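You operate a simulated robot arm through the tools that you are given. There is no shell and no other tool.

You run a simulated robot arm. Do the job below in one go: nothing can be reset, and whatever is moved stays where it is left.

## Task
Shift change: teal plug out, green plug in, zero the count, then start.
Fine: the teal plug stands in the tray; all four stages end up running. Set down upright: teal plug, what you pick out.

The check looks at the end state, three seconds after you hand in, the way a careful person would. Anything else that was tipped, shoved, dropped, spilled or broken makes it a failure.

## Robot
A 7-joint arm with a three-finger gripper, fixed in place. Base frame: the origin is on the floor under the middle of its stand, x ahead of it, y to its left, z up. Readings come in mm, rad, newtons and seconds.
With the tool pointing down near the work surface it reaches from about 520 to 960 mm from the base axis. Its first joint turns from -2.897 to 2.897 rad. Payload 2.69 kg.
Tool frame: the origin (TCP) lies between the finger pads and is the grasp point; the fingertips stand 29 mm ahead of it; z points along the fingers, y is the line along which they close. The gripper opens to 120 mm; its body begins 78 mm behind the TCP.
Orientation is that of the tool frame in the base frame, as a unit quaternion [w, x, y, z]. With the fingers straight down and closing along the base's y, the tool's x points along the base's -x, its y along +y and its z along -z.

## Interface
- The arm moves only by the tool nudge_tool. Its argument "increments" is one flat list of numbers, 7 for each row, row after row: the turn, a rotation vector about the tool's x, y, z in rad, then the shift along the tool's x, y, z in mm, then the gripper command, from -1 (fully open) to 1 (shut), values between in proportion. In form: [rx, ry, rz, x, y, z, grip, rx, ry, rz, x, y, z, grip, ...]. A call has 1 to 20 rows; each row is the pose to reach, as a shift and turn from the pose commanded when the call began, along the tool's axes at that moment. Rows are played at 5 a second. More than 50 mm and 0.15 rad between two rows, or a gripper value outside its range, and nothing of the call is played. Where a pose cannot be reached the arm comes as near as it can. A force on the tool above 40 N (or 10 N above the force at the start of the call, whichever is more), or a blocked arm, ends the call early, and 0.2 s more pass. The fingers move at their own pace (about 136.2 mm/s each) and stop on an object; they squeeze with about 21 N. The grip force told is the motor's: it shows also when the fingers shut on nothing. Time passes only in rows, and 0.2 s behind the last, so rows that repeat a pose let the fingers close. It gives the time, the measured TCP pose, the force on the tool (base axes), the opening and the grip force at its end, in the units of the frame above (readings bear some noise), with the torque about the TCP (base axes, N m) and any sound that the robot's microphone picked up.
- Cameras (640 x 400 px; columns grow to the right, rows downward): "scene" is fixed at [215.7, -645.1, 1629.9]; the picture's right is [0.99, -0.13, 0.00], its down [-0.12, -0.92, -0.38] and it looks along [0.05, 0.38, -0.92] (base axes); focal length 313 px, centre (320, 200). "wrist" rides on the gripper at [63, 0, -104] in the tool frame; the picture's right is [0.00, 1.00, 0.00], its down [-0.83, 0.00, -0.56] and it looks along [-0.56, 0.00, 0.83] (tool axes); focal length 275 px, centre (320, 200). There is no depth. A picture from a camera that has moved, and an enlarged one, comes with that camera's place and axes in the base frame and with its lens. The place of the scene camera against the robot may be out by one fixed shift of up to 12 mm in any direction.
- capture(camera): a new picture of that camera. The clock stands still meanwhile.
- lift_body(by): moves the trunk up (or, below 0, down) by that many mm; the arm rides with it, the base frame stays. It gives what a move gives, with no picture.
- enlarge(camera, box): a new picture of the part [left, top, right, bottom] of that camera's present view, enlarged. The clock stands still meanwhile.
- job_done(): hands the job in; it is judged then, once.

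Places have to be worked out from the pictures, the camera data and where the tool is seen. Open the gripper and draw the arm clear of the work before you hand the job in, unless the task says otherwise.

The tools are called after "Emit:" as a command line: name --argument value ..., lists and objects as JSON in quotes. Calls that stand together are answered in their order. nudge_tool: Moves the arm, as the interface text tells. Its arguments: {"type":"object","properties":{"increments":{"type":"array"}},"required":["increments"]} The other tools are called the same way: lift_body (by) moves the trunk up or down; capture (camera) takes a picture; enlarge (camera, box) takes an enlarged picture of a part of a camera's view; job_done () hands the job in.

At the start:

```text
clock: 0.0
tool_pos: [367.7, -356.3, 1178.2]
orientation: [0.001, 0.0, 1.0, 0.0]
wrist_force: [0.4, 0.6, 0.2]
torque: [-0.02, 0.0, 0.06]
grip_width: 120.3
gripper_force: 0.1
trunk travel left (down, up): [-475.0, 111.0]
```

scene: 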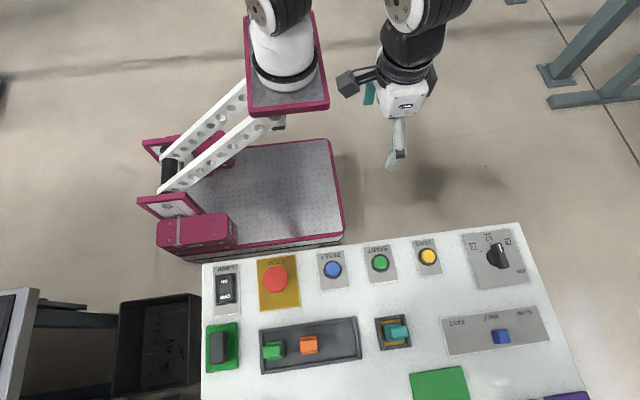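
wrist: 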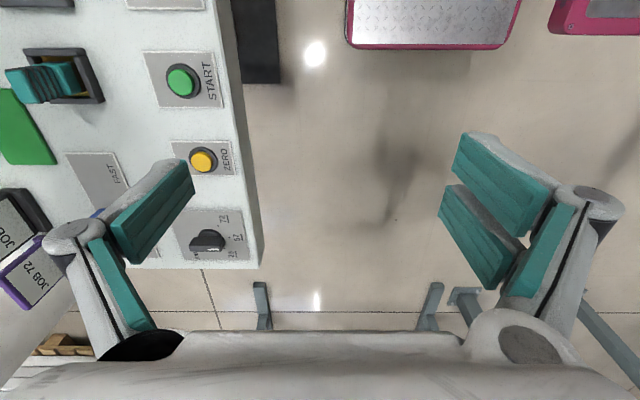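

The pictures show a control panel with a STOP, RESET, START, ZERO, a rotary dial, a slider, a plug socket with the teal plug, and a tray with green and orange plugs. I will look closer before moving.

Emit:
enlarge --camera "scene" --box '[190, 220, 400, 400]'

Emit:
enlarge --camera "scene" --box '[360, 220, 600, 400]'

Emit:
enlarge --camera "wrist" --box '[0, 0, 280, 280]'

```text
2.22 times, centred on (295, 310) of scene
camera zoom: at [215.7, -645.1, 1629.9], right [0.99, -0.13, 0.0], down [-0.12, -0.92, -0.38], along [0.05, 0.38, -0.92], focal length 696 px, centre (376, -44)
```

zoom: 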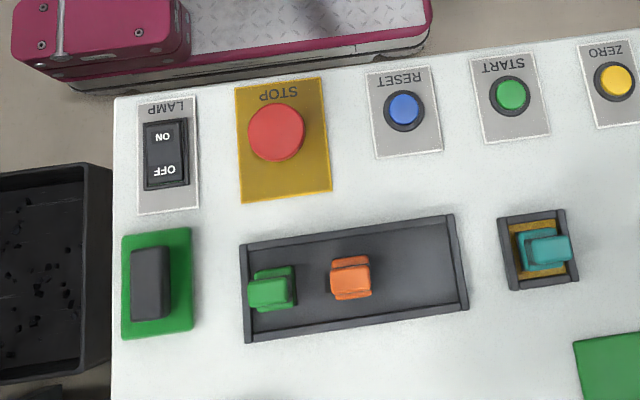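

```text
2.22 times, centred on (480, 310) of scene
camera zoom: at [215.7, -645.1, 1629.9], right [0.99, -0.13, 0.0], down [-0.12, -0.92, -0.38], along [0.05, 0.38, -0.92], focal length 696 px, centre (-36, -44)
```

zoom: 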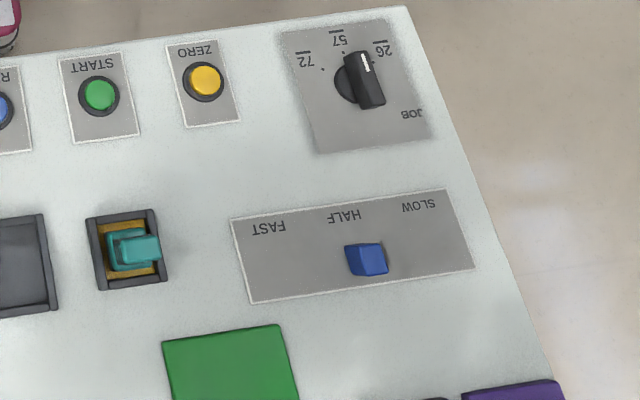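

```text
1.43 times, centred on (140, 140) of wrist
camera zoom: at [305.7, -356.3, 1283.1], right [0.0, 1.0, 0.0], down [0.83, 0.0, 0.56], along [0.56, 0.0, -0.83], focal length 393 px, centre (577, 286)
```

zoom: 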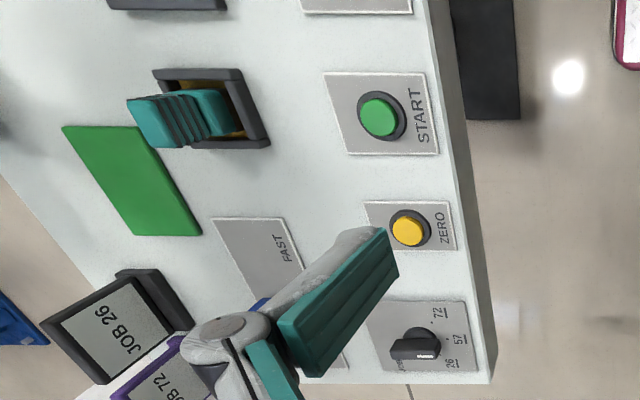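

START triangulates to about (370, -523, 927), so the panel top lies near z≈910. I'll turn the tool 90° about its axis so the wrist camera faces the panel (toward -y), keeping height, in order to see the rest (job displays, stages).

Emit:
nudge_tool --increments '[0, 0, 0.14, 0, 0, 0, -1, 0, 0, 0.28, 0, 0, 0, -1, 0, 0, 0.42, 0, 0, 0, -1, 0, 0, 0.56, 0, 0, 0, -1, 0, 0, 0.7, 0, 0, 0, -1, 0, 0, 0.84, 0, 0, 0, -1, 0, 0, 0.98, 0, 0, 0, -1, 0, 0, 1.12, 0, 0, 0, -1, 0, 0, 1.26, 0, 0, 0, -1, 0, 0, 1.4, 0, 0, 0, -1, 0, 0, 1.5708, 0, 0, 0, -1]'

```text
refused: row 11 steps farther than a row can; nothing moved
```

The last row stepped 0.17 rad, too much; I replay it with even steps of 0.131 rad.

Emit:
nudge_tool --increments '[0, 0, 0.131, 0, 0, 0, -1, 0, 0, 0.262, 0, 0, 0, -1, 0, 0, 0.393, 0, 0, 0, -1, 0, 0, 0.524, 0, 0, 0, -1, 0, 0, 0.655, 0, 0, 0, -1, 0, 0, 0.785, 0, 0, 0, -1, 0, 0, 0.916, 0, 0, 0, -1, 0, 0, 1.047, 0, 0, 0, -1, 0, 0, 1.178, 0, 0, 0, -1, 0, 0, 1.309, 0, 0, 0, -1, 0, 0, 1.44, 0, 0, 0, -1, 0, 0, 1.5708, 0, 0, 0, -1]'

Emit:
capture --camera "wrist"

Emit:
capture --camera "scene"

```text
clock: 2.6
tool_pos: [367.9, -355.8, 1178.5]
orientation: [0.001, 0.708, 0.706, 0.0]
wrist_force: [-0.6, 0.1, 0.7]
torque: [-0.02, 0.05, 0.0]
grip_width: 120.0
gripper_force: 0.1
trunk travel left (down, up): [-475.0, 111.0]
```

```text
taken
camera wrist: at [368.3, -292.8, 1283.5], right [1.0, 0.0, 0.0], down [0.0, -0.83, 0.56], along [0.0, -0.56, -0.83], focal length 275 px, centre (320, 200)
```

wrist: 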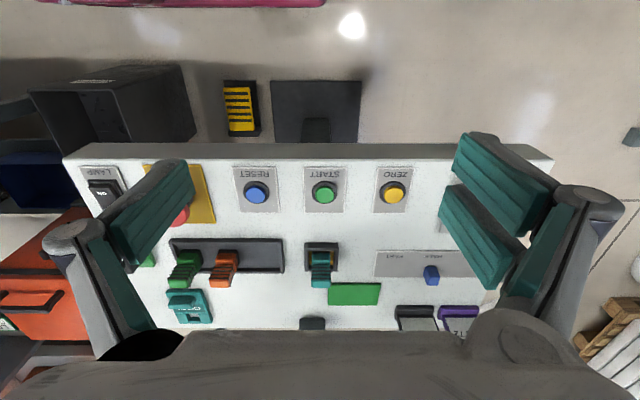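

```text
taken
```

scene: 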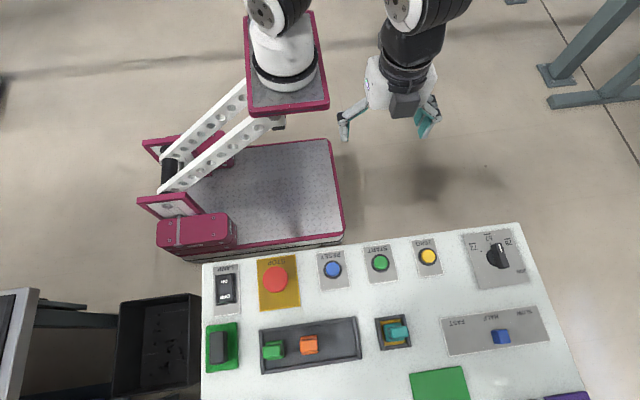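

The whole panel is now seen, with a teal lever thing, a black block, and two job cards/screens on the far edge. I move the tool about 170 mm toward -y at the same height to see the far edge better.

Emit:
nudge_tool --increments '[0, 0, 0, -45, 0, 0, -1, 0, 0, 0, -90, 0, 0, -1, 0, 0, 0, -135, 0, 0, -1, 0, 0, 0, -180, 0, 0, -1, 0, 0, 0, -180, 0, 0, -1]'

Emit:
capture --camera "wrist"

```text
clock: 3.8
tool_pos: [368.4, -533.2, 1176.4]
orientation: [0.0, 0.707, 0.707, 0.0]
wrist_force: [-0.7, -0.7, 0.2]
torque: [-0.01, -0.01, 0.01]
grip_width: 120.0
gripper_force: 0.1
trunk travel left (down, up): [-475.0, 111.0]
```

```text
taken
camera wrist: at [369.7, -471.2, 1280.3], right [1.0, 0.0, 0.0], down [0.0, -0.83, 0.56], along [0.0, -0.56, -0.83], focal length 275 px, centre (320, 200)
```

wrist: 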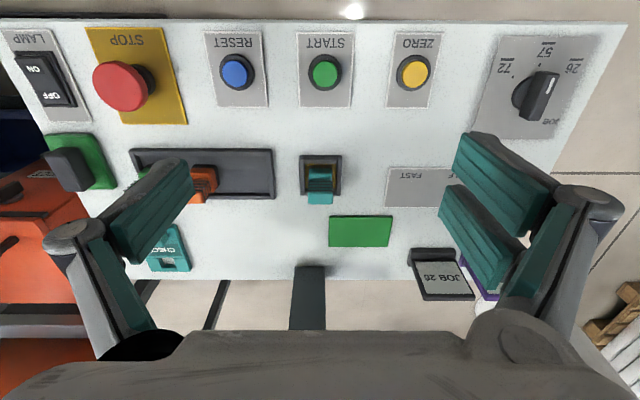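

I enlarge parts of this view to read the cards and see what's beyond the far edge.

Emit:
enlarge --camera "wrist" --box '[280, 130, 480, 340]'

Emit:
enlarge --camera "wrist" --box '[0, 0, 220, 140]'

Emit:
enlarge --camera "wrist" --box '[460, 20, 620, 140]'

```text
1.90 times, centred on (380, 235) of wrist
camera zoom: at [369.7, -471.2, 1280.3], right [1.0, 0.0, 0.0], down [0.0, -0.83, 0.56], along [0.0, -0.56, -0.83], focal length 524 px, centre (206, 133)
```

zoom: 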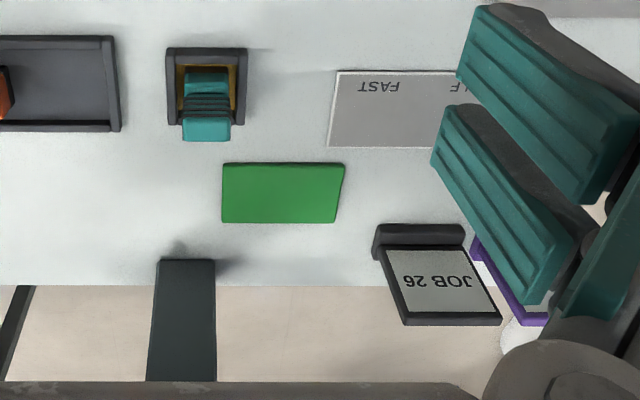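

```text
2.86 times, centred on (110, 70) of wrist
camera zoom: at [369.7, -471.2, 1280.3], right [1.0, 0.0, 0.0], down [0.0, -0.83, 0.56], along [0.0, -0.56, -0.83], focal length 786 px, centre (920, 571)
```

zoom: 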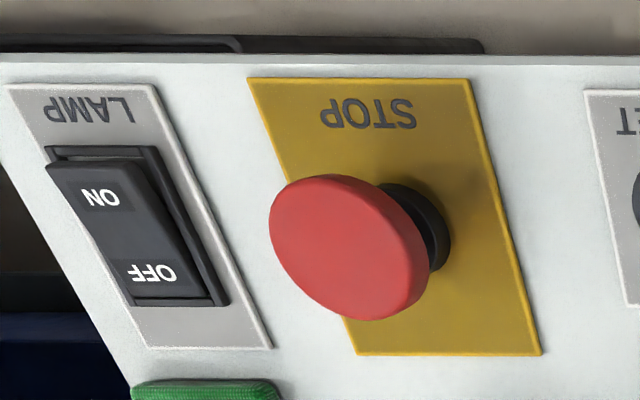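

```text
3.33 times, centred on (540, 80) of wrist
camera zoom: at [369.7, -471.2, 1280.3], right [1.0, 0.0, 0.0], down [0.0, -0.83, 0.56], along [0.0, -0.56, -0.83], focal length 918 px, centre (-413, 600)
```

zoom: 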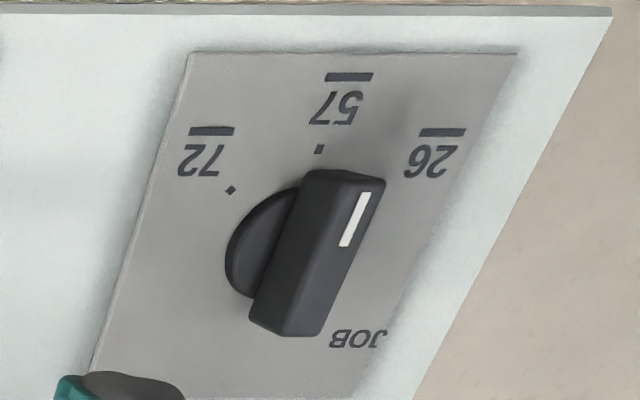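

The dial's white mark points at 26 and the STOP seems out. I move the tool to the +x side to see the cards and right part of the panel.

Emit:
nudge_tool --increments '[0, 0, 0, 0, 45, 0, -1, 0, 0, 0, 0, 90, 0, -1, 0, 0, 0, -10, 135, 0, -1, 0, 0, 0, -30, 180, 0, -1, 0, 0, 0, -60, 200, 0, -1, 0, 0, 0, -60, 200, 0, -1]'

Emit:
capture --camera "wrist"

```text
clock: 5.2
tool_pos: [568.3, -592.4, 1176.1]
orientation: [-0.001, 0.706, 0.708, 0.0]
wrist_force: [-0.1, 0.1, -0.1]
torque: [0.0, -0.04, 0.04]
grip_width: 119.7
gripper_force: 0.2
trunk travel left (down, up): [-475.0, 111.0]
```

```text
taken
camera wrist: at [568.9, -529.2, 1282.0], right [1.0, 0.0, 0.0], down [0.0, -0.83, 0.56], along [0.0, -0.56, -0.83], focal length 275 px, centre (320, 200)
```

wrist: 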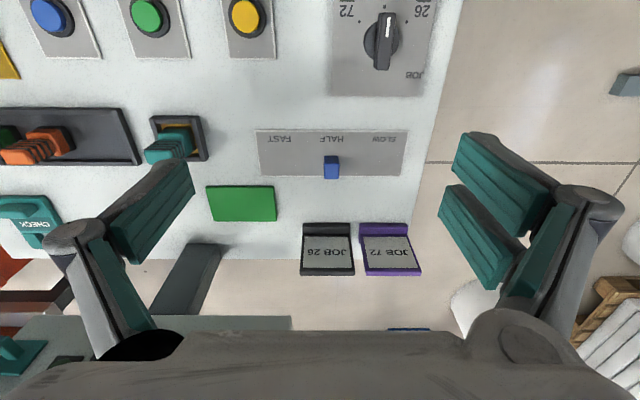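

Emit:
enlarge --camera "wrist" --box '[180, 170, 440, 340]'

Emit:
enlarge --camera "wrist" --box '[0, 80, 220, 260]'

Emit:
enlarge --camera "wrist" --box '[0, 270, 330, 400]'

```text
2.35 times, centred on (310, 255) of wrist
camera zoom: at [568.9, -529.2, 1282.0], right [1.0, 0.0, 0.0], down [0.0, -0.83, 0.56], along [0.0, -0.56, -0.83], focal length 648 px, centre (344, 71)
```

zoom: 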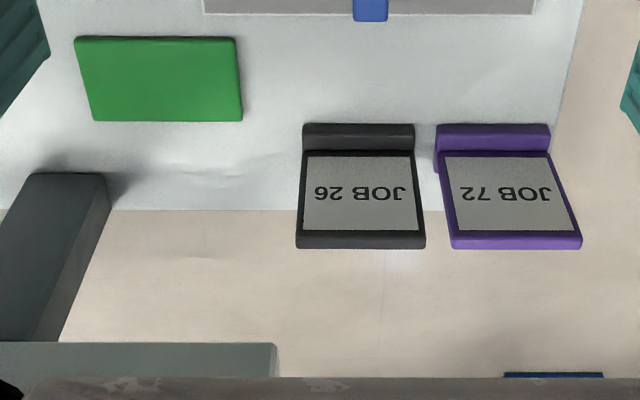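

```text
2.22 times, centred on (110, 170) of wrist
camera zoom: at [568.9, -529.2, 1282.0], right [1.0, 0.0, 0.0], down [0.0, -0.83, 0.56], along [0.0, -0.56, -0.83], focal length 612 px, centre (787, 267)
```

zoom: 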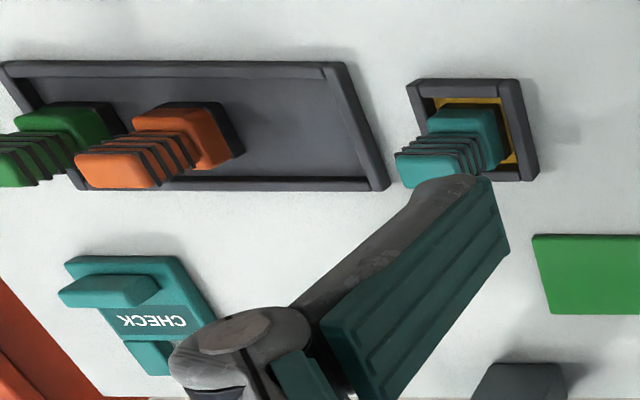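

```text
1.94 times, centred on (165, 335) of wrist
camera zoom: at [568.9, -529.2, 1282.0], right [1.0, 0.0, 0.0], down [0.0, -0.83, 0.56], along [0.0, -0.56, -0.83], focal length 534 px, centre (621, -62)
```

zoom: 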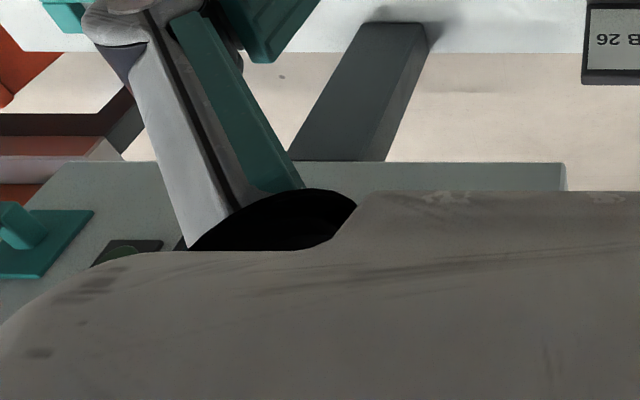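

A post on the far edge (≈(352, -887)) carries a board above, probably a display facing the robot. I draw back and tilt the tool so the wrist camera looks nearly level toward that board.

Emit:
nudge_tool --increments '[0, -0.12, 0, 25, -28, -4, -1, 0, -0.24, 0, 50, -56, -8, -1, 0, -0.36, 0, 75, -84, -12, -1, 0, -0.48, 0, 100, -112, -16, -1, 0, -0.6, 0, 125, -140, -20, -1, 0, -0.72, 0, 150, -168, -24, -1, 0, -0.72, 0, 150, -168, -24, -1]'

Emit:
capture --camera "wrist"

```text
clock: 6.8
tool_pos: [400.0, -445.3, 1200.4]
orientation: [0.25, 0.662, 0.661, -0.249]
wrist_force: [-0.2, 0.6, -0.5]
torque: [0.01, 0.01, 0.0]
grip_width: 120.2
gripper_force: 0.0
trunk travel left (down, up): [-475.0, 111.0]
```

```text
taken
camera wrist: at [401.2, -329.6, 1238.4], right [1.0, 0.0, 0.0], down [0.0, -0.26, 0.97], along [0.0, -0.97, -0.26], focal length 275 px, centre (320, 200)
```

wrist: 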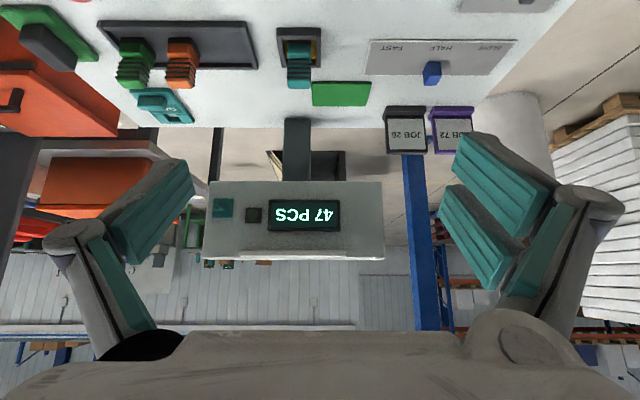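

The board shows a display "47 PCS" and some indicator lamps. I enlarge it.

Emit:
enlarge --camera "wrist" --box '[190, 160, 400, 290]'

Emit:
enlarge --camera "wrist" --box '[0, 0, 320, 180]'

Emit:
enlarge --camera "wrist" --box '[260, 20, 540, 180]'

```text
3.05 times, centred on (295, 225) of wrist
camera zoom: at [401.2, -329.6, 1238.4], right [1.0, 0.0, 0.0], down [0.0, -0.26, 0.97], along [0.0, -0.97, -0.26], focal length 839 px, centre (396, 124)
```

zoom: 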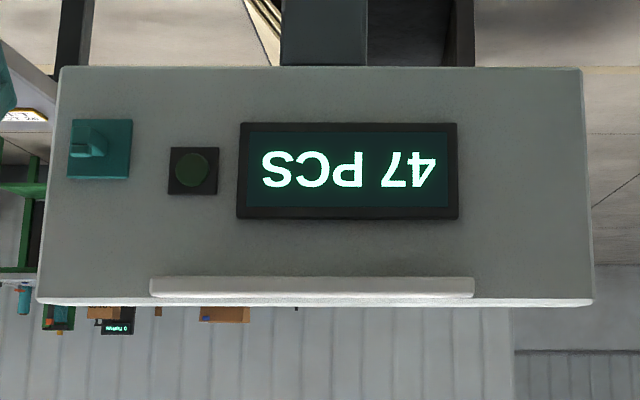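

```text
2.00 times, centred on (160, 90) of wrist
camera zoom: at [401.2, -329.6, 1238.4], right [1.0, 0.0, 0.0], down [0.0, -0.26, 0.97], along [0.0, -0.97, -0.26], focal length 551 px, centre (640, 420)
```

zoom: 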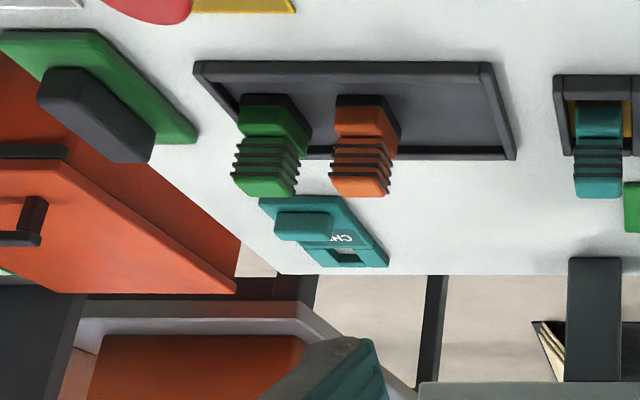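

```text
2.29 times, centred on (400, 100) of wrist
camera zoom: at [401.2, -329.6, 1238.4], right [1.0, 0.0, 0.0], down [0.0, -0.26, 0.97], along [0.0, -0.97, -0.26], focal length 629 px, centre (137, 429)
```

zoom: 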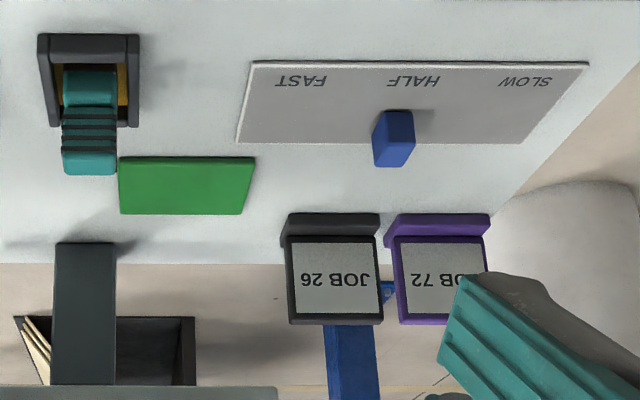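

The display reads "47 PCS" with one unlit green lamp and a teal tab on it. Now I look at the left half of the panel from closer, tool vertical again at about (210, -560, 1150).

Emit:
nudge_tool --increments '[0, 0.12, 0, 0, -32, 0, -1, 0, 0.24, 0, 0, -64, 0, -1, 0, 0.36, 0, 0, -96, 0, -1, 0, 0.48, 0, 0, -128, 0, -1, 0, 0.6, 0, 0, -160, 0, -1, 0, 0.72, 0, 0, -190, 0, -1, 0, 0.72, 0, -20, -190, 32, -1, 0, 0.72, 0, -55, -190, 65, -1, 0, 0.72, 0, -55, -190, 65, -1]'

Emit:
capture --camera "wrist"

```text
clock: 8.8
tool_pos: [209.3, -526.9, 1187.8]
orientation: [0.0, 0.707, 0.707, 0.0]
wrist_force: [0.6, 0.4, -0.8]
torque: [0.0, 0.01, -0.03]
grip_width: 120.0
gripper_force: 0.1
trunk travel left (down, up): [-475.0, 111.0]
```

```text
taken
camera wrist: at [209.9, -464.8, 1294.2], right [1.0, 0.0, 0.0], down [0.0, -0.83, 0.56], along [0.0, -0.56, -0.83], focal length 275 px, centre (320, 200)
```

wrist: 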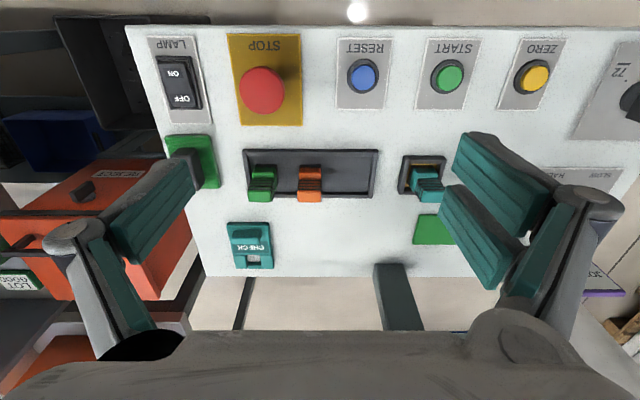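

Emit:
enlarge --camera "wrist" --box '[200, 130, 460, 290]'

Emit:
enlarge --camera "wrist" --box '[0, 100, 240, 300]'

Emit:
enlarge --camera "scene" --box '[180, 300, 300, 400]'

```text
2.46 times, centred on (330, 210) of wrist
camera zoom: at [209.9, -464.8, 1294.2], right [1.0, 0.0, 0.0], down [0.0, -0.83, 0.56], along [0.0, -0.56, -0.83], focal length 678 px, centre (295, 175)
```

zoom: 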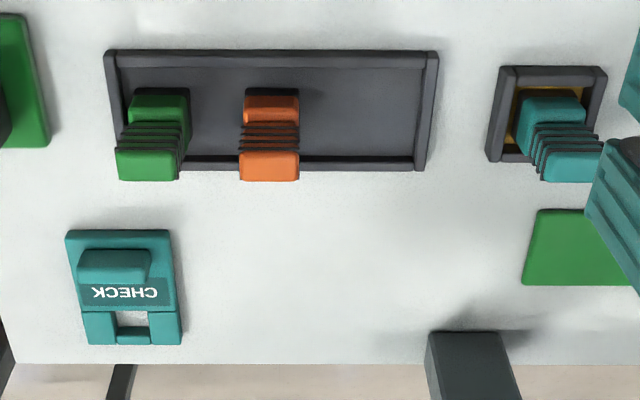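

```text
2.00 times, centred on (120, 200) of wrist
camera zoom: at [209.9, -464.8, 1294.2], right [1.0, 0.0, 0.0], down [0.0, -0.83, 0.56], along [0.0, -0.56, -0.83], focal length 551 px, centre (720, 200)
```

zoom: 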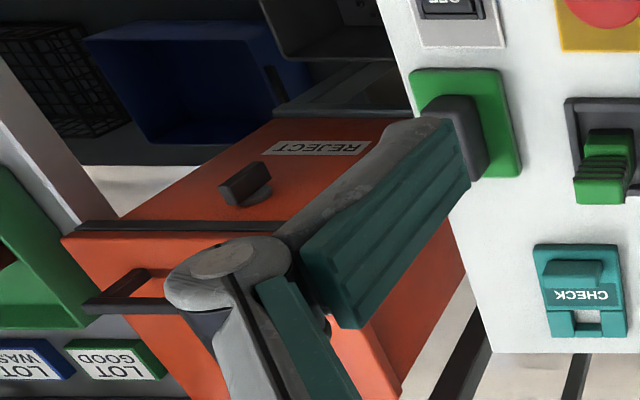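

```text
4.00 times, centred on (240, 350) of scene
camera zoom: at [215.7, -645.1, 1629.9], right [0.99, -0.13, 0.0], down [-0.12, -0.92, -0.38], along [0.05, 0.38, -0.92], focal length 1252 px, centre (640, -400)
```

zoom: 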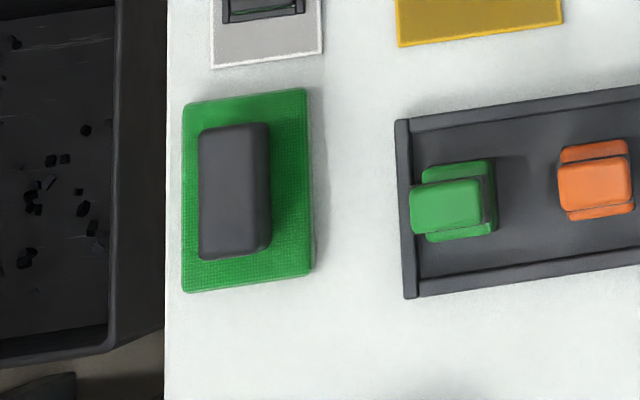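

Most of the surrounding things look like props not needed. Panel surface is near z≈887; socket about (370, -683). I move above the socket at TCP z≈1110 for an exact look at the teal plug.

Emit:
nudge_tool --increments '[0, 0, 0, -26, 27, 13, -1, 0, 0, 0, -52, 54, 26, -1, 0, 0, 0, -78, 81, 39, -1, 0, 0, 0, -104, 108, 52, -1, 0, 0, 0, -130, 135, 65, -1, 0, 0, 0, -156, 161, 78, -1, 0, 0, 0, -156, 161, 78, -1]'

Emit:
capture --camera "wrist"

```text
clock: 10.4
tool_pos: [370.9, -686.0, 1110.9]
orientation: [0.001, 0.707, 0.707, 0.001]
wrist_force: [-0.2, 0.4, -0.4]
torque: [-0.01, 0.01, 0.02]
grip_width: 120.1
gripper_force: 0.1
trunk travel left (down, up): [-475.0, 111.0]
```

```text
taken
camera wrist: at [372.3, -623.5, 1216.1], right [1.0, 0.0, 0.0], down [0.0, -0.83, 0.56], along [0.0, -0.56, -0.83], focal length 275 px, centre (320, 200)
```

wrist: 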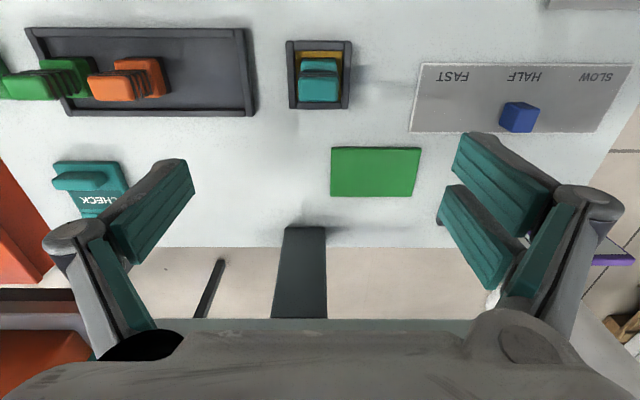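

Emit:
enlarge --camera "wrist" --box '[270, 25, 370, 125]'

Emit:
enlarge --camera "wrist" --box '[0, 10, 270, 130]'

Emit:
enlarge --camera "wrist" --box '[400, 50, 640, 200]'

```text
4.00 times, centred on (320, 75) of wrist
camera zoom: at [372.3, -623.5, 1216.1], right [1.0, 0.0, 0.0], down [0.0, -0.83, 0.56], along [0.0, -0.56, -0.83], focal length 1101 px, centre (320, 700)
```

zoom: 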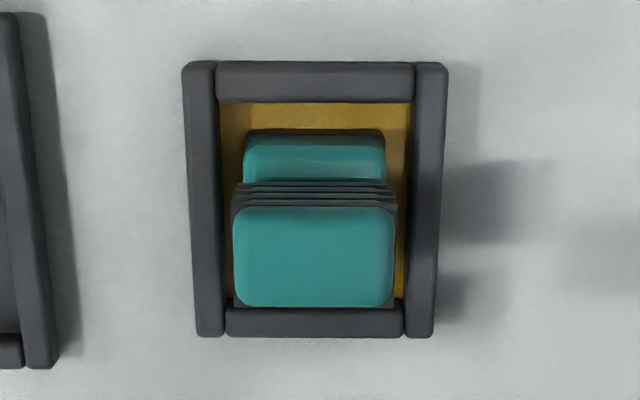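

```text
2.37 times, centred on (135, 70) of wrist
camera zoom: at [372.3, -623.5, 1216.1], right [1.0, 0.0, 0.0], down [0.0, -0.83, 0.56], along [0.0, -0.56, -0.83], focal length 652 px, centre (758, 508)
```

zoom: 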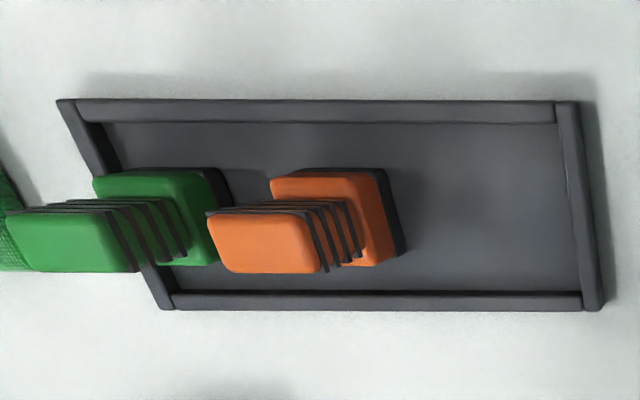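

```text
2.67 times, centred on (520, 125) of wrist
camera zoom: at [372.3, -623.5, 1216.1], right [1.0, 0.0, 0.0], down [0.0, -0.83, 0.56], along [0.0, -0.56, -0.83], focal length 734 px, centre (-213, 400)
```

zoom: 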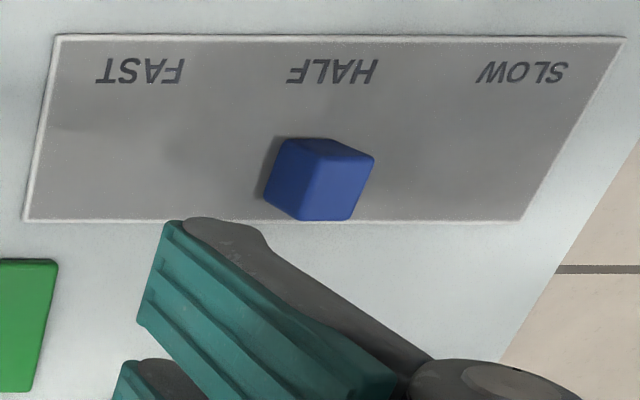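

Teal plug handle: about 36 mm (x) by 22 mm (y), top near z≈954, centred near (371, -680); socket walls near z≈900. I descend to TCP z≈1005 with the fingers opened to about 76 mm, and check alignment.

Emit:
nudge_tool --increments '[0, 0, 0, 2, 0, 27, -0.27, 0, 0, 0, 4, 0, 54, -0.27, 0, 0, 0, 6, 0, 81, -0.27, 0, 0, 0, 6, 0, 105, -0.27, 0, 0, 0, 6, 0, 105, -0.27]'

Emit:
capture --camera "wrist"

Emit:
capture --camera "scene"

```text
clock: 11.6
tool_pos: [370.2, -678.1, 1005.7]
orientation: [0.001, 0.707, 0.707, 0.0]
wrist_force: [-0.2, -0.6, 0.6]
torque: [0.03, -0.01, 0.0]
grip_width: 76.3
gripper_force: 0.0
trunk travel left (down, up): [-475.0, 111.0]
```

```text
taken
camera wrist: at [372.4, -615.7, 1110.9], right [1.0, 0.0, 0.0], down [0.0, -0.83, 0.56], along [0.0, -0.56, -0.83], focal length 275 px, centre (320, 200)
```

wrist: 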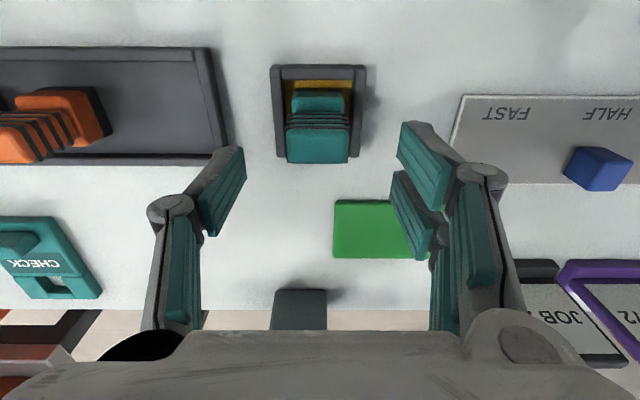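

```text
taken
```

scene: 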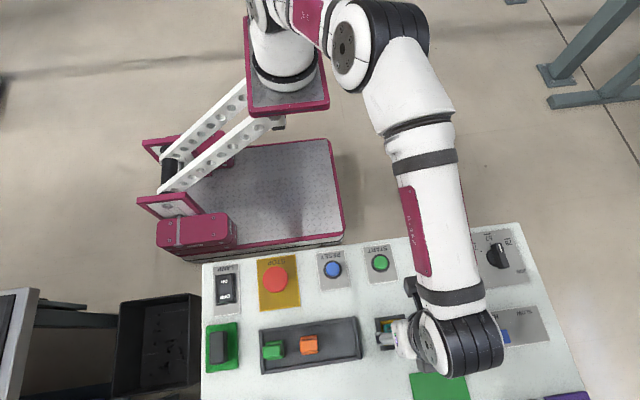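

Fingers straddle the plug symmetrically (plug at col 318, finger midpoint ≈320). I go down 64 mm to TCP z≈941 and close on the handle.

Emit:
nudge_tool --increments '[0, 0, 0, 0, 0, 20, -0.27, 0, 0, 0, 0, 0, 40, -0.27, 0, 0, 0, 0, 0, 56, -0.27, 0, 0, 0, 0, 0, 64, -0.27, 0, 0, 0, 0, 0, 64, -0.27]'

Emit:
capture --camera "wrist"

```text
clock: 12.8
tool_pos: [370.3, -678.8, 942.7]
orientation: [-0.001, 0.707, 0.707, 0.001]
wrist_force: [-0.6, 0.3, -0.3]
torque: [0.01, -0.01, 0.02]
grip_width: 76.3
gripper_force: 0.1
trunk travel left (down, up): [-475.0, 111.0]
```

```text
taken
camera wrist: at [372.1, -616.7, 1046.7], right [1.0, 0.0, 0.0], down [0.0, -0.83, 0.56], along [0.0, -0.56, -0.83], focal length 275 px, centre (320, 200)
```

wrist: 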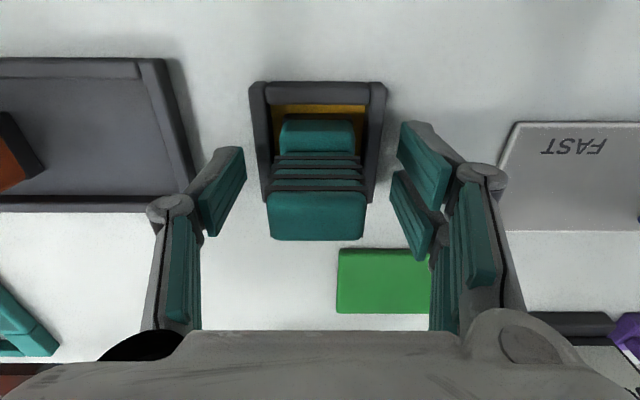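

The handle sits between the pads. I close the gripper in place and wait for it to settle.

Emit:
nudge_tool --increments '[0, 0, 0, -1.5, 0, 0, -0.1, 0, 0, 0, -1.5, 0, 0, 0.4, 0, 0, 0, -1.5, 0, 0, 1, 0, 0, 0, -1.5, 0, 0, 1, 0, 0, 0, -1.5, 0, 0, 1, 0, 0, 0, -1.5, 0, 0, 1]'

Emit:
capture --camera "wrist"

```text
clock: 14.2
tool_pos: [371.4, -681.2, 942.6]
orientation: [-0.001, 0.707, 0.707, 0.0]
wrist_force: [-5.4, 7.5, 32.7]
torque: [0.2, 1.16, -0.3]
grip_width: 60.6
gripper_force: 45.4
trunk travel left (down, up): [-475.0, 111.0]
```

```text
taken
camera wrist: at [371.7, -618.4, 1047.5], right [1.0, 0.0, 0.0], down [0.0, -0.83, 0.56], along [0.0, -0.56, -0.83], focal length 275 px, centre (320, 200)
```

wrist: 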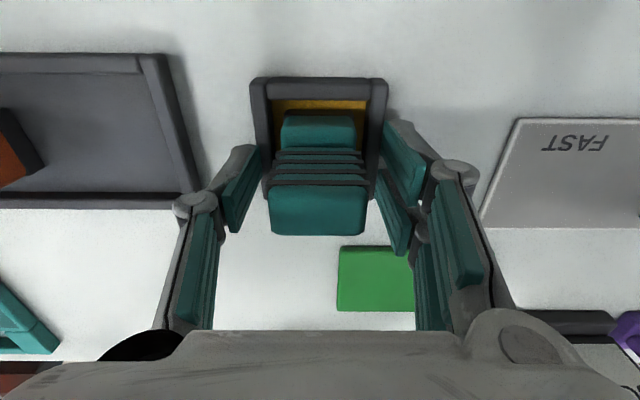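

The opening stopped at 60.6 mm with 33 N upward: the fingertips have landed on the socket frame, not the plug. I reopen at once and rise about 14 mm.

Emit:
nudge_tool --increments '[0, 0, 0, 0, 0, 0, -0.27, 0, 0, 0, 0, 0, 0, -0.27, 0, 0, 0, 0, 0, -7, -0.27, 0, 0, 0, 0, 0, -14, -0.27, 0, 0, 0, 0, 0, -14, -0.27]'

Emit:
enlarge --camera "wrist" --box '[180, 60, 460, 280]'

```text
clock: 15.4
tool_pos: [370.2, -680.9, 957.8]
orientation: [0.0, 0.707, 0.708, 0.0]
wrist_force: [0.0, -0.3, 0.2]
torque: [0.02, 0.01, 0.01]
grip_width: 76.0
gripper_force: 0.0
trunk travel left (down, up): [-475.0, 111.0]
```

```text
1.82 times, centred on (320, 170) of wrist
camera zoom: at [371.2, -618.5, 1061.2], right [1.0, 0.0, 0.0], down [0.0, -0.83, 0.56], along [0.0, -0.56, -0.83], focal length 500 px, centre (320, 254)
```

zoom: 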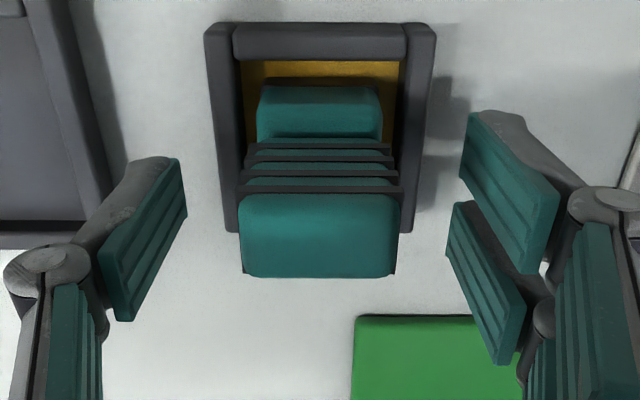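

Force is back to zero and the plug looks undisturbed. I close again at TCP z≈957.

Emit:
nudge_tool --increments '[0, 0, 0, 0, 0, 0, 0, 0, 0, 0, 0, 0, 0, 0.3, 0, 0, 0, 0, 0, 0, 0.6, 0, 0, 0, 0, 0, 0, 1, 0, 0, 0, 0, 0, 0, 1, 0, 0, 0, 0, 0, 0, 1]'

Emit:
enlarge --camera "wrist" --box '[180, 60, 460, 280]'

```text
clock: 16.8
tool_pos: [370.3, -681.4, 956.4]
orientation: [-0.001, 0.707, 0.708, 0.0]
wrist_force: [-0.2, -0.2, -0.3]
torque: [-0.02, -0.03, 0.0]
grip_width: 33.6
gripper_force: 20.6
trunk travel left (down, up): [-475.0, 111.0]
```

```text
1.82 times, centred on (320, 170) of wrist
camera zoom: at [371.2, -618.5, 1061.3], right [1.0, 0.0, 0.0], down [0.0, -0.83, 0.56], along [0.0, -0.56, -0.83], focal length 500 px, centre (320, 254)
```

zoom: 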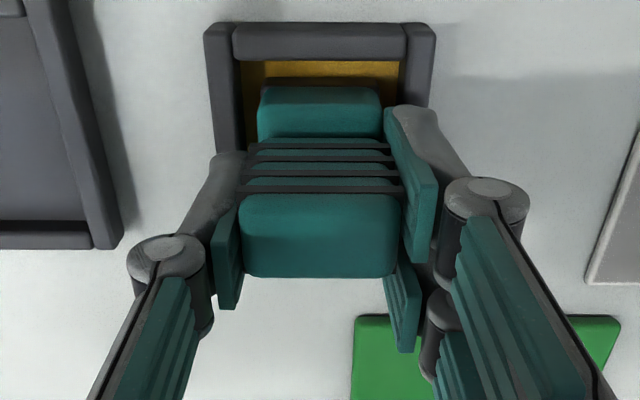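

A clean grip: 33.6 mm, 20.6 N. Seated reference pose is TCP (370.3, -681.3, 956.8). I lift slowly first by 15 mm.

Emit:
nudge_tool --increments '[0, 0, 0, 0, 0, -3, 1, 0, 0, 0, 0, 0, -7, 1, 0, 0, 0, 0, 0, -11, 1, 0, 0, 0, 0, 0, -15, 1, 0, 0, 0, 0, 0, -15, 1]'

Emit:
capture --camera "wrist"

```text
clock: 18.0
tool_pos: [369.2, -681.8, 971.0]
orientation: [0.0, 0.707, 0.707, 0.0]
wrist_force: [-0.7, 0.6, -1.7]
torque: [-0.02, 0.02, 0.02]
grip_width: 33.7
gripper_force: 20.8
trunk travel left (down, up): [-475.0, 111.0]
```

```text
taken
camera wrist: at [371.1, -618.9, 1076.2], right [1.0, 0.0, 0.0], down [0.0, -0.83, 0.56], along [0.0, -0.56, -0.83], focal length 275 px, centre (320, 200)
```

wrist: 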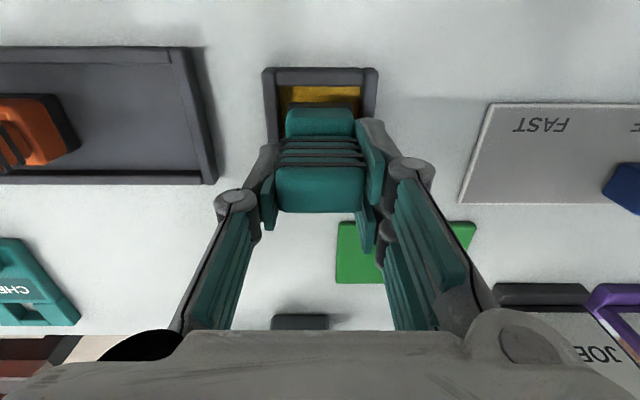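

The plug came free (≈1.7 N weight). I lift it to z≈1055 and carry it over the empty right part of the tray (x≈258, y≈-677).

Emit:
nudge_tool --increments '[0, 0, 0, 0, 0, -28, 1, 0, 0, 0, 0, 0, -56, 1, 0, 0, 0, 0, 0, -85, 1, 0, 0, 0, 1, -28, -85, 1, 0, 0, 0, 2, -56, -85, 1, 0, 0, 0, 3, -84, -85, 1, 0, 0, 0, 4, -110, -85, 1, 0, 0, 0, 4, -110, -85, 1]'

Emit:
capture --camera "wrist"

Emit:
enlarge --camera "scene" --box '[230, 290, 430, 400]'

```text
clock: 19.8
tool_pos: [259.3, -677.9, 1055.9]
orientation: [-0.001, 0.708, 0.707, 0.0]
wrist_force: [0.3, 0.6, -0.9]
torque: [0.0, 0.01, -0.02]
grip_width: 33.6
gripper_force: 21.0
trunk travel left (down, up): [-475.0, 111.0]
```

```text
taken
camera wrist: at [259.8, -614.5, 1161.5], right [1.0, 0.0, 0.0], down [0.0, -0.83, 0.56], along [0.0, -0.56, -0.83], focal length 275 px, centre (320, 200)
```

wrist: 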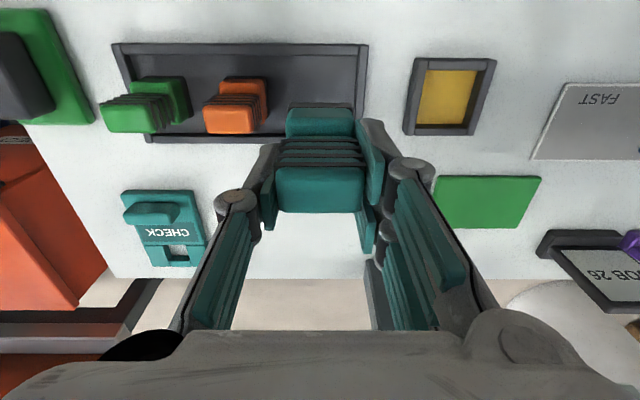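

```text
3.20 times, centred on (330, 345) of scene
camera zoom: at [215.7, -645.1, 1629.9], right [0.99, -0.13, 0.0], down [-0.12, -0.92, -0.38], along [0.05, 0.38, -0.92], focal length 1002 px, centre (288, -264)
```

zoom: 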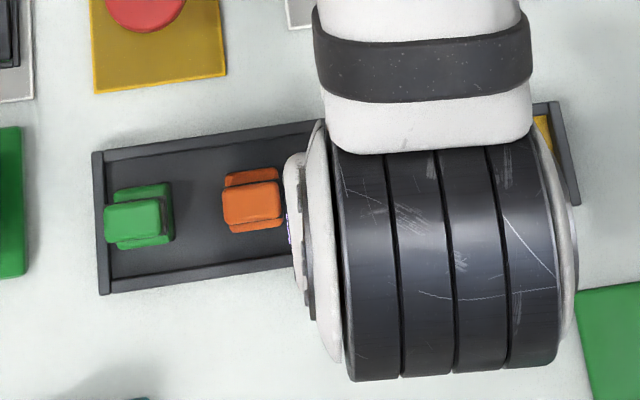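

Let me enlarge the wrist view to fix the tray edges and neighbour plug positions.

Emit:
enlarge --camera "wrist" --box '[90, 30, 390, 160]'

Emit:
enlarge --camera "wrist" --box '[390, 40, 510, 150]'

```text
2.13 times, centred on (240, 95) of wrist
camera zoom: at [259.8, -614.5, 1161.5], right [1.0, 0.0, 0.0], down [0.0, -0.83, 0.56], along [0.0, -0.56, -0.83], focal length 587 px, centre (491, 424)
```

zoom: 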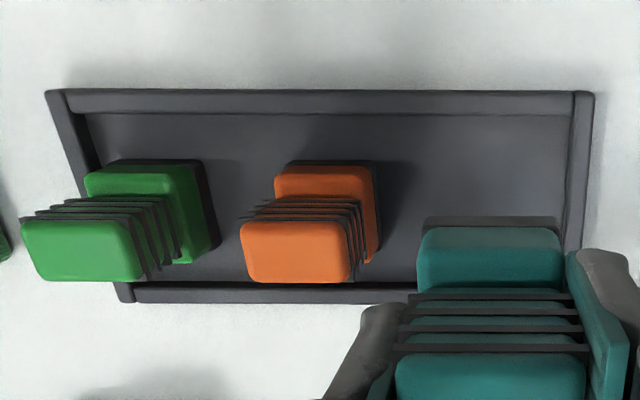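

```text
3.64 times, centred on (450, 95) of wrist
camera zoom: at [259.8, -614.5, 1161.5], right [1.0, 0.0, 0.0], down [0.0, -0.83, 0.56], along [0.0, -0.56, -0.83], focal length 1001 px, centre (-153, 582)
```

zoom: 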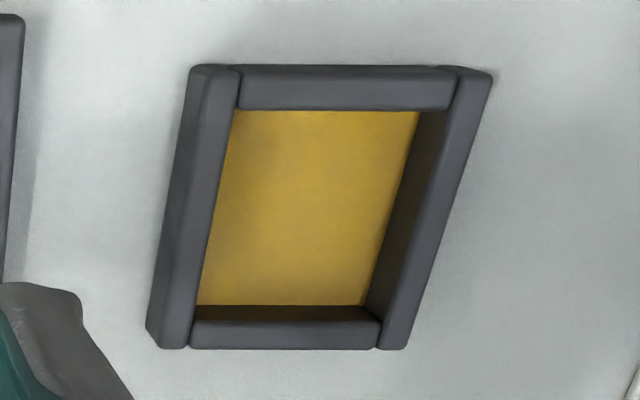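

Tray interior spans x≈97–290, y≈-712…-642; orange plug at x≈192.5, green at x≈117.5, both y≈-680. Teal will stand at x≈262. I lower to 10 mm above the expected seating height.

Emit:
nudge_tool --increments '[0, 0, 0, -1, 3, 20, 1, 0, 0, 0, -1, 3, 45, 1, 0, 0, 0, -1, 3, 68, 1, 0, 0, 0, -1, 3, 84, 1, 0, 0, 0, -1, 3, 90, 1, 0, 0, 0, -1, 3, 90, 1]'

Emit:
capture --camera "wrist"

```text
clock: 21.2
tool_pos: [262.7, -678.2, 965.8]
orientation: [0.0, 0.707, 0.707, 0.0]
wrist_force: [-0.4, 0.8, -0.8]
torque: [0.0, -0.01, 0.0]
grip_width: 33.4
gripper_force: 20.6
trunk travel left (down, up): [-475.0, 111.0]
```

```text
taken
camera wrist: at [263.7, -615.5, 1070.8], right [1.0, 0.0, 0.0], down [0.0, -0.83, 0.56], along [0.0, -0.56, -0.83], focal length 275 px, centre (320, 200)
```

wrist: 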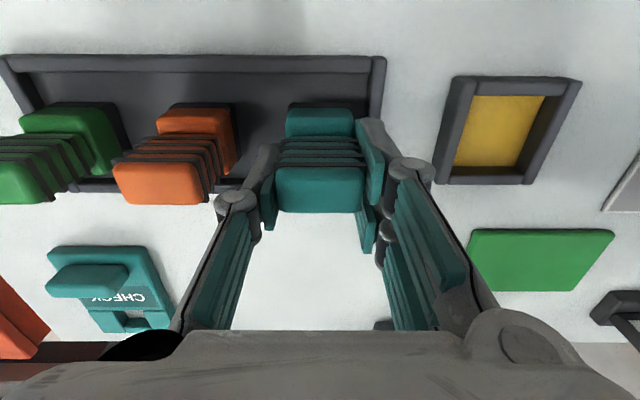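

Good clearance to the orange plug. I lower in small steps until contact.

Emit:
nudge_tool --increments '[0, 0, 0, 0, 0, 2, 1, 0, 0, 0, 0, 0, 4, 1, 0, 0, 0, 0, 0, 6, 1, 0, 0, 0, 0, 0, 7, 1, 0, 0, 0, 0, 0, 8, 1, 0, 0, 0, 0, 0, 8, 1]'

```text
clock: 22.6
tool_pos: [262.9, -677.5, 958.2]
orientation: [0.0, 0.707, 0.707, 0.0]
wrist_force: [-0.1, -0.3, -1.4]
torque: [-0.03, 0.03, 0.03]
grip_width: 33.8
gripper_force: 20.7
trunk travel left (down, up): [-475.0, 111.0]
```

Still hanging free (force -1.4 N). I continue in 1 mm steps.

Emit:
nudge_tool --increments '[0, 0, 0, 0, 0, 1, 1, 0, 0, 0, 0, 0, 2, 1, 0, 0, 0, 0, 0, 2, 1]'

Emit:
enlarge --camera "wrist" --box '[240, 40, 400, 240]'

```text
clock: 23.4
tool_pos: [263.2, -678.3, 955.6]
orientation: [0.0, 0.707, 0.707, 0.0]
wrist_force: [-0.4, 0.5, -1.0]
torque: [0.02, 0.02, 0.02]
grip_width: 33.5
gripper_force: 20.9
trunk travel left (down, up): [-475.0, 111.0]
```

```text
2.00 times, centred on (320, 140) of wrist
camera zoom: at [264.1, -615.9, 1061.4], right [1.0, 0.0, 0.0], down [0.0, -0.83, 0.56], along [0.0, -0.56, -0.83], focal length 551 px, centre (320, 320)
```

zoom: 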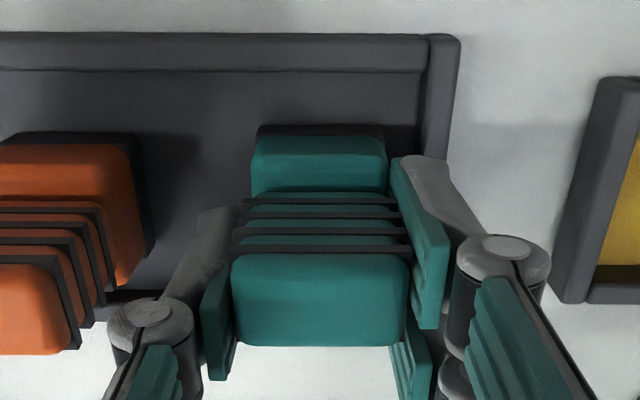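

Still no contact. I lower another 3 mm in steps.

Emit:
nudge_tool --increments '[0, 0, 0, 0, 0, 1, 1, 0, 0, 0, 0, 0, 2, 1, 0, 0, 0, 0, 0, 3, 1, 0, 0, 0, 0, 0, 3, 1]'

```text
clock: 24.4
tool_pos: [263.4, -679.7, 956.3]
orientation: [0.001, 0.708, 0.707, -0.001]
wrist_force: [-1.5, 2.4, 18.9]
torque: [0.11, 0.01, -0.01]
grip_width: 33.5
gripper_force: 21.2
trunk travel left (down, up): [-475.0, 111.0]
```

Contact: 19 N upward, so the plug is on the tray floor. I ease up about 2 mm to unload, then open to ~54 mm only.

Emit:
nudge_tool --increments '[0, 0, 0, 0, 0, -1, 1, 0, 0, 0, 0, 0, -2, 1, 0, 0, 0, 0, 0, -2, 1]'

```text
clock: 25.2
tool_pos: [263.3, -677.8, 955.1]
orientation: [0.0, 0.707, 0.707, 0.0]
wrist_force: [-1.3, -3.0, 8.9]
torque: [-0.28, 0.02, -0.03]
grip_width: 33.4
gripper_force: 21.3
trunk travel left (down, up): [-475.0, 111.0]
```

Still 9 N on the floor; one more mm up, then open to about 54 mm.

Emit:
nudge_tool --increments '[0, 0, 0, 0, 0, -0.7, 1, 0, 0, 0, 0, 0, -0.7, 1, 0, 0, 0, 0, 0, -0.7, 0.35, 0, 0, 0, 0, 0, -0.7, 0.1, 0, 0, 0, 0, 0, -0.7, 0.1]'

Emit:
enlarge --camera "wrist" --box '[160, 40, 420, 240]'

```text
clock: 26.4
tool_pos: [263.3, -679.3, 955.6]
orientation: [0.0, 0.707, 0.707, 0.0]
wrist_force: [-0.7, -0.3, 0.0]
torque: [0.02, -0.01, -0.03]
grip_width: 54.0
gripper_force: 0.0
trunk travel left (down, up): [-475.0, 111.0]
```

```text
2.00 times, centred on (290, 140) of wrist
camera zoom: at [264.4, -616.1, 1061.1], right [1.0, 0.0, 0.0], down [0.0, -0.83, 0.56], along [0.0, -0.56, -0.83], focal length 551 px, centre (380, 320)
```

zoom: 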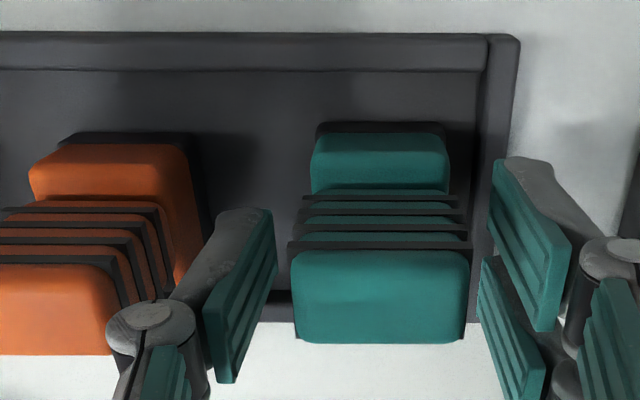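

Teal plug stands upright, no side force. I rise straight up to z≈1055 and shift over the green plug (x≈117.5).

Emit:
nudge_tool --increments '[0, 0, 0, 0, 0, -15, 0.1, 0, 0, 0, 0, 0, -40, 0.1, 0, 0, 0, 0, 0, -75, 0.1, 0, 0, 0, 0, 0, -100, 0.1, 0, 0, 0, 0, -36, -100, -0.1, 0, 0, 0, 0, -72, -100, -0.1, 0, 0, 0, 0, -108, -100, -0.1, 0, 0, 0, 0, -146, -100, -0.1, 0, 0, 0, 0, -146, -100, -0.1]'

Emit:
capture --camera "wrist"

Emit:
capture --camera "scene"

```text
clock: 28.4
tool_pos: [115.7, -676.8, 1057.5]
orientation: [0.0, 0.707, 0.707, 0.0]
wrist_force: [-0.4, -0.2, 0.9]
torque: [-0.03, 0.04, 0.03]
grip_width: 66.0
gripper_force: 0.0
trunk travel left (down, up): [-475.0, 111.0]
```

```text
taken
camera wrist: at [116.6, -614.2, 1161.9], right [1.0, 0.0, 0.0], down [0.0, -0.83, 0.56], along [0.0, -0.56, -0.83], focal length 275 px, centre (320, 200)
```

wrist: 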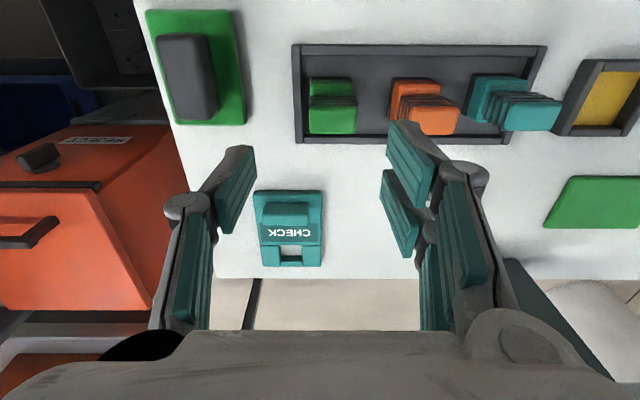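

```text
taken
```

scene: 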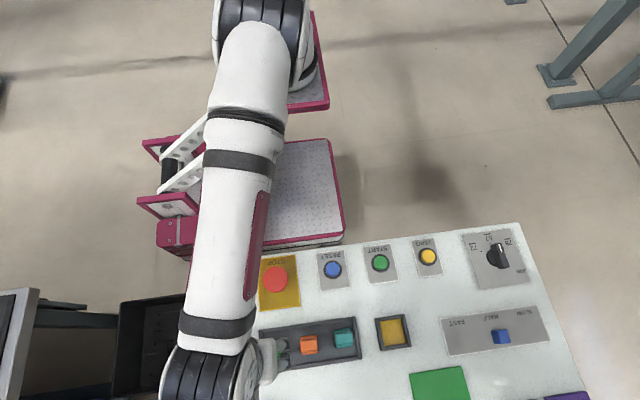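

Emit:
enlarge --camera "wrist" --box '[280, 35, 580, 155]'

Emit:
enlarge --camera "scene" --box '[250, 300, 430, 390]'

```text
2.13 times, centred on (430, 95) of wrist
camera zoom: at [116.6, -614.2, 1161.9], right [1.0, 0.0, 0.0], down [0.0, -0.83, 0.56], along [0.0, -0.56, -0.83], focal length 587 px, centre (85, 424)
```

zoom: 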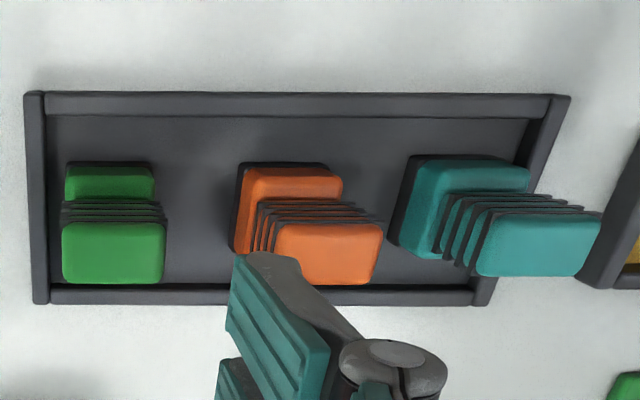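

```text
3.56 times, centred on (340, 345) of scene
camera zoom: at [215.7, -645.1, 1629.9], right [0.99, -0.13, 0.0], down [-0.12, -0.92, -0.38], along [0.05, 0.38, -0.92], focal length 1113 px, centre (249, -316)
```

zoom: 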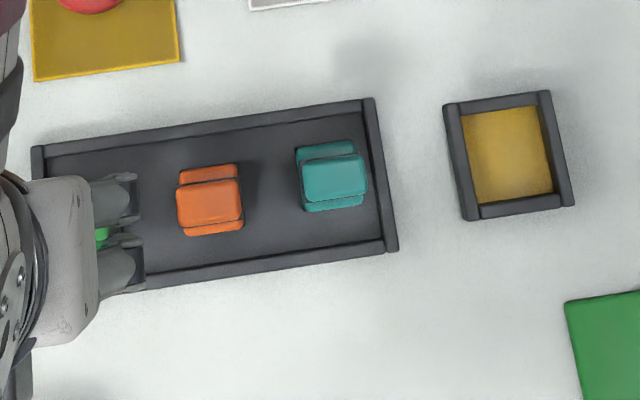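

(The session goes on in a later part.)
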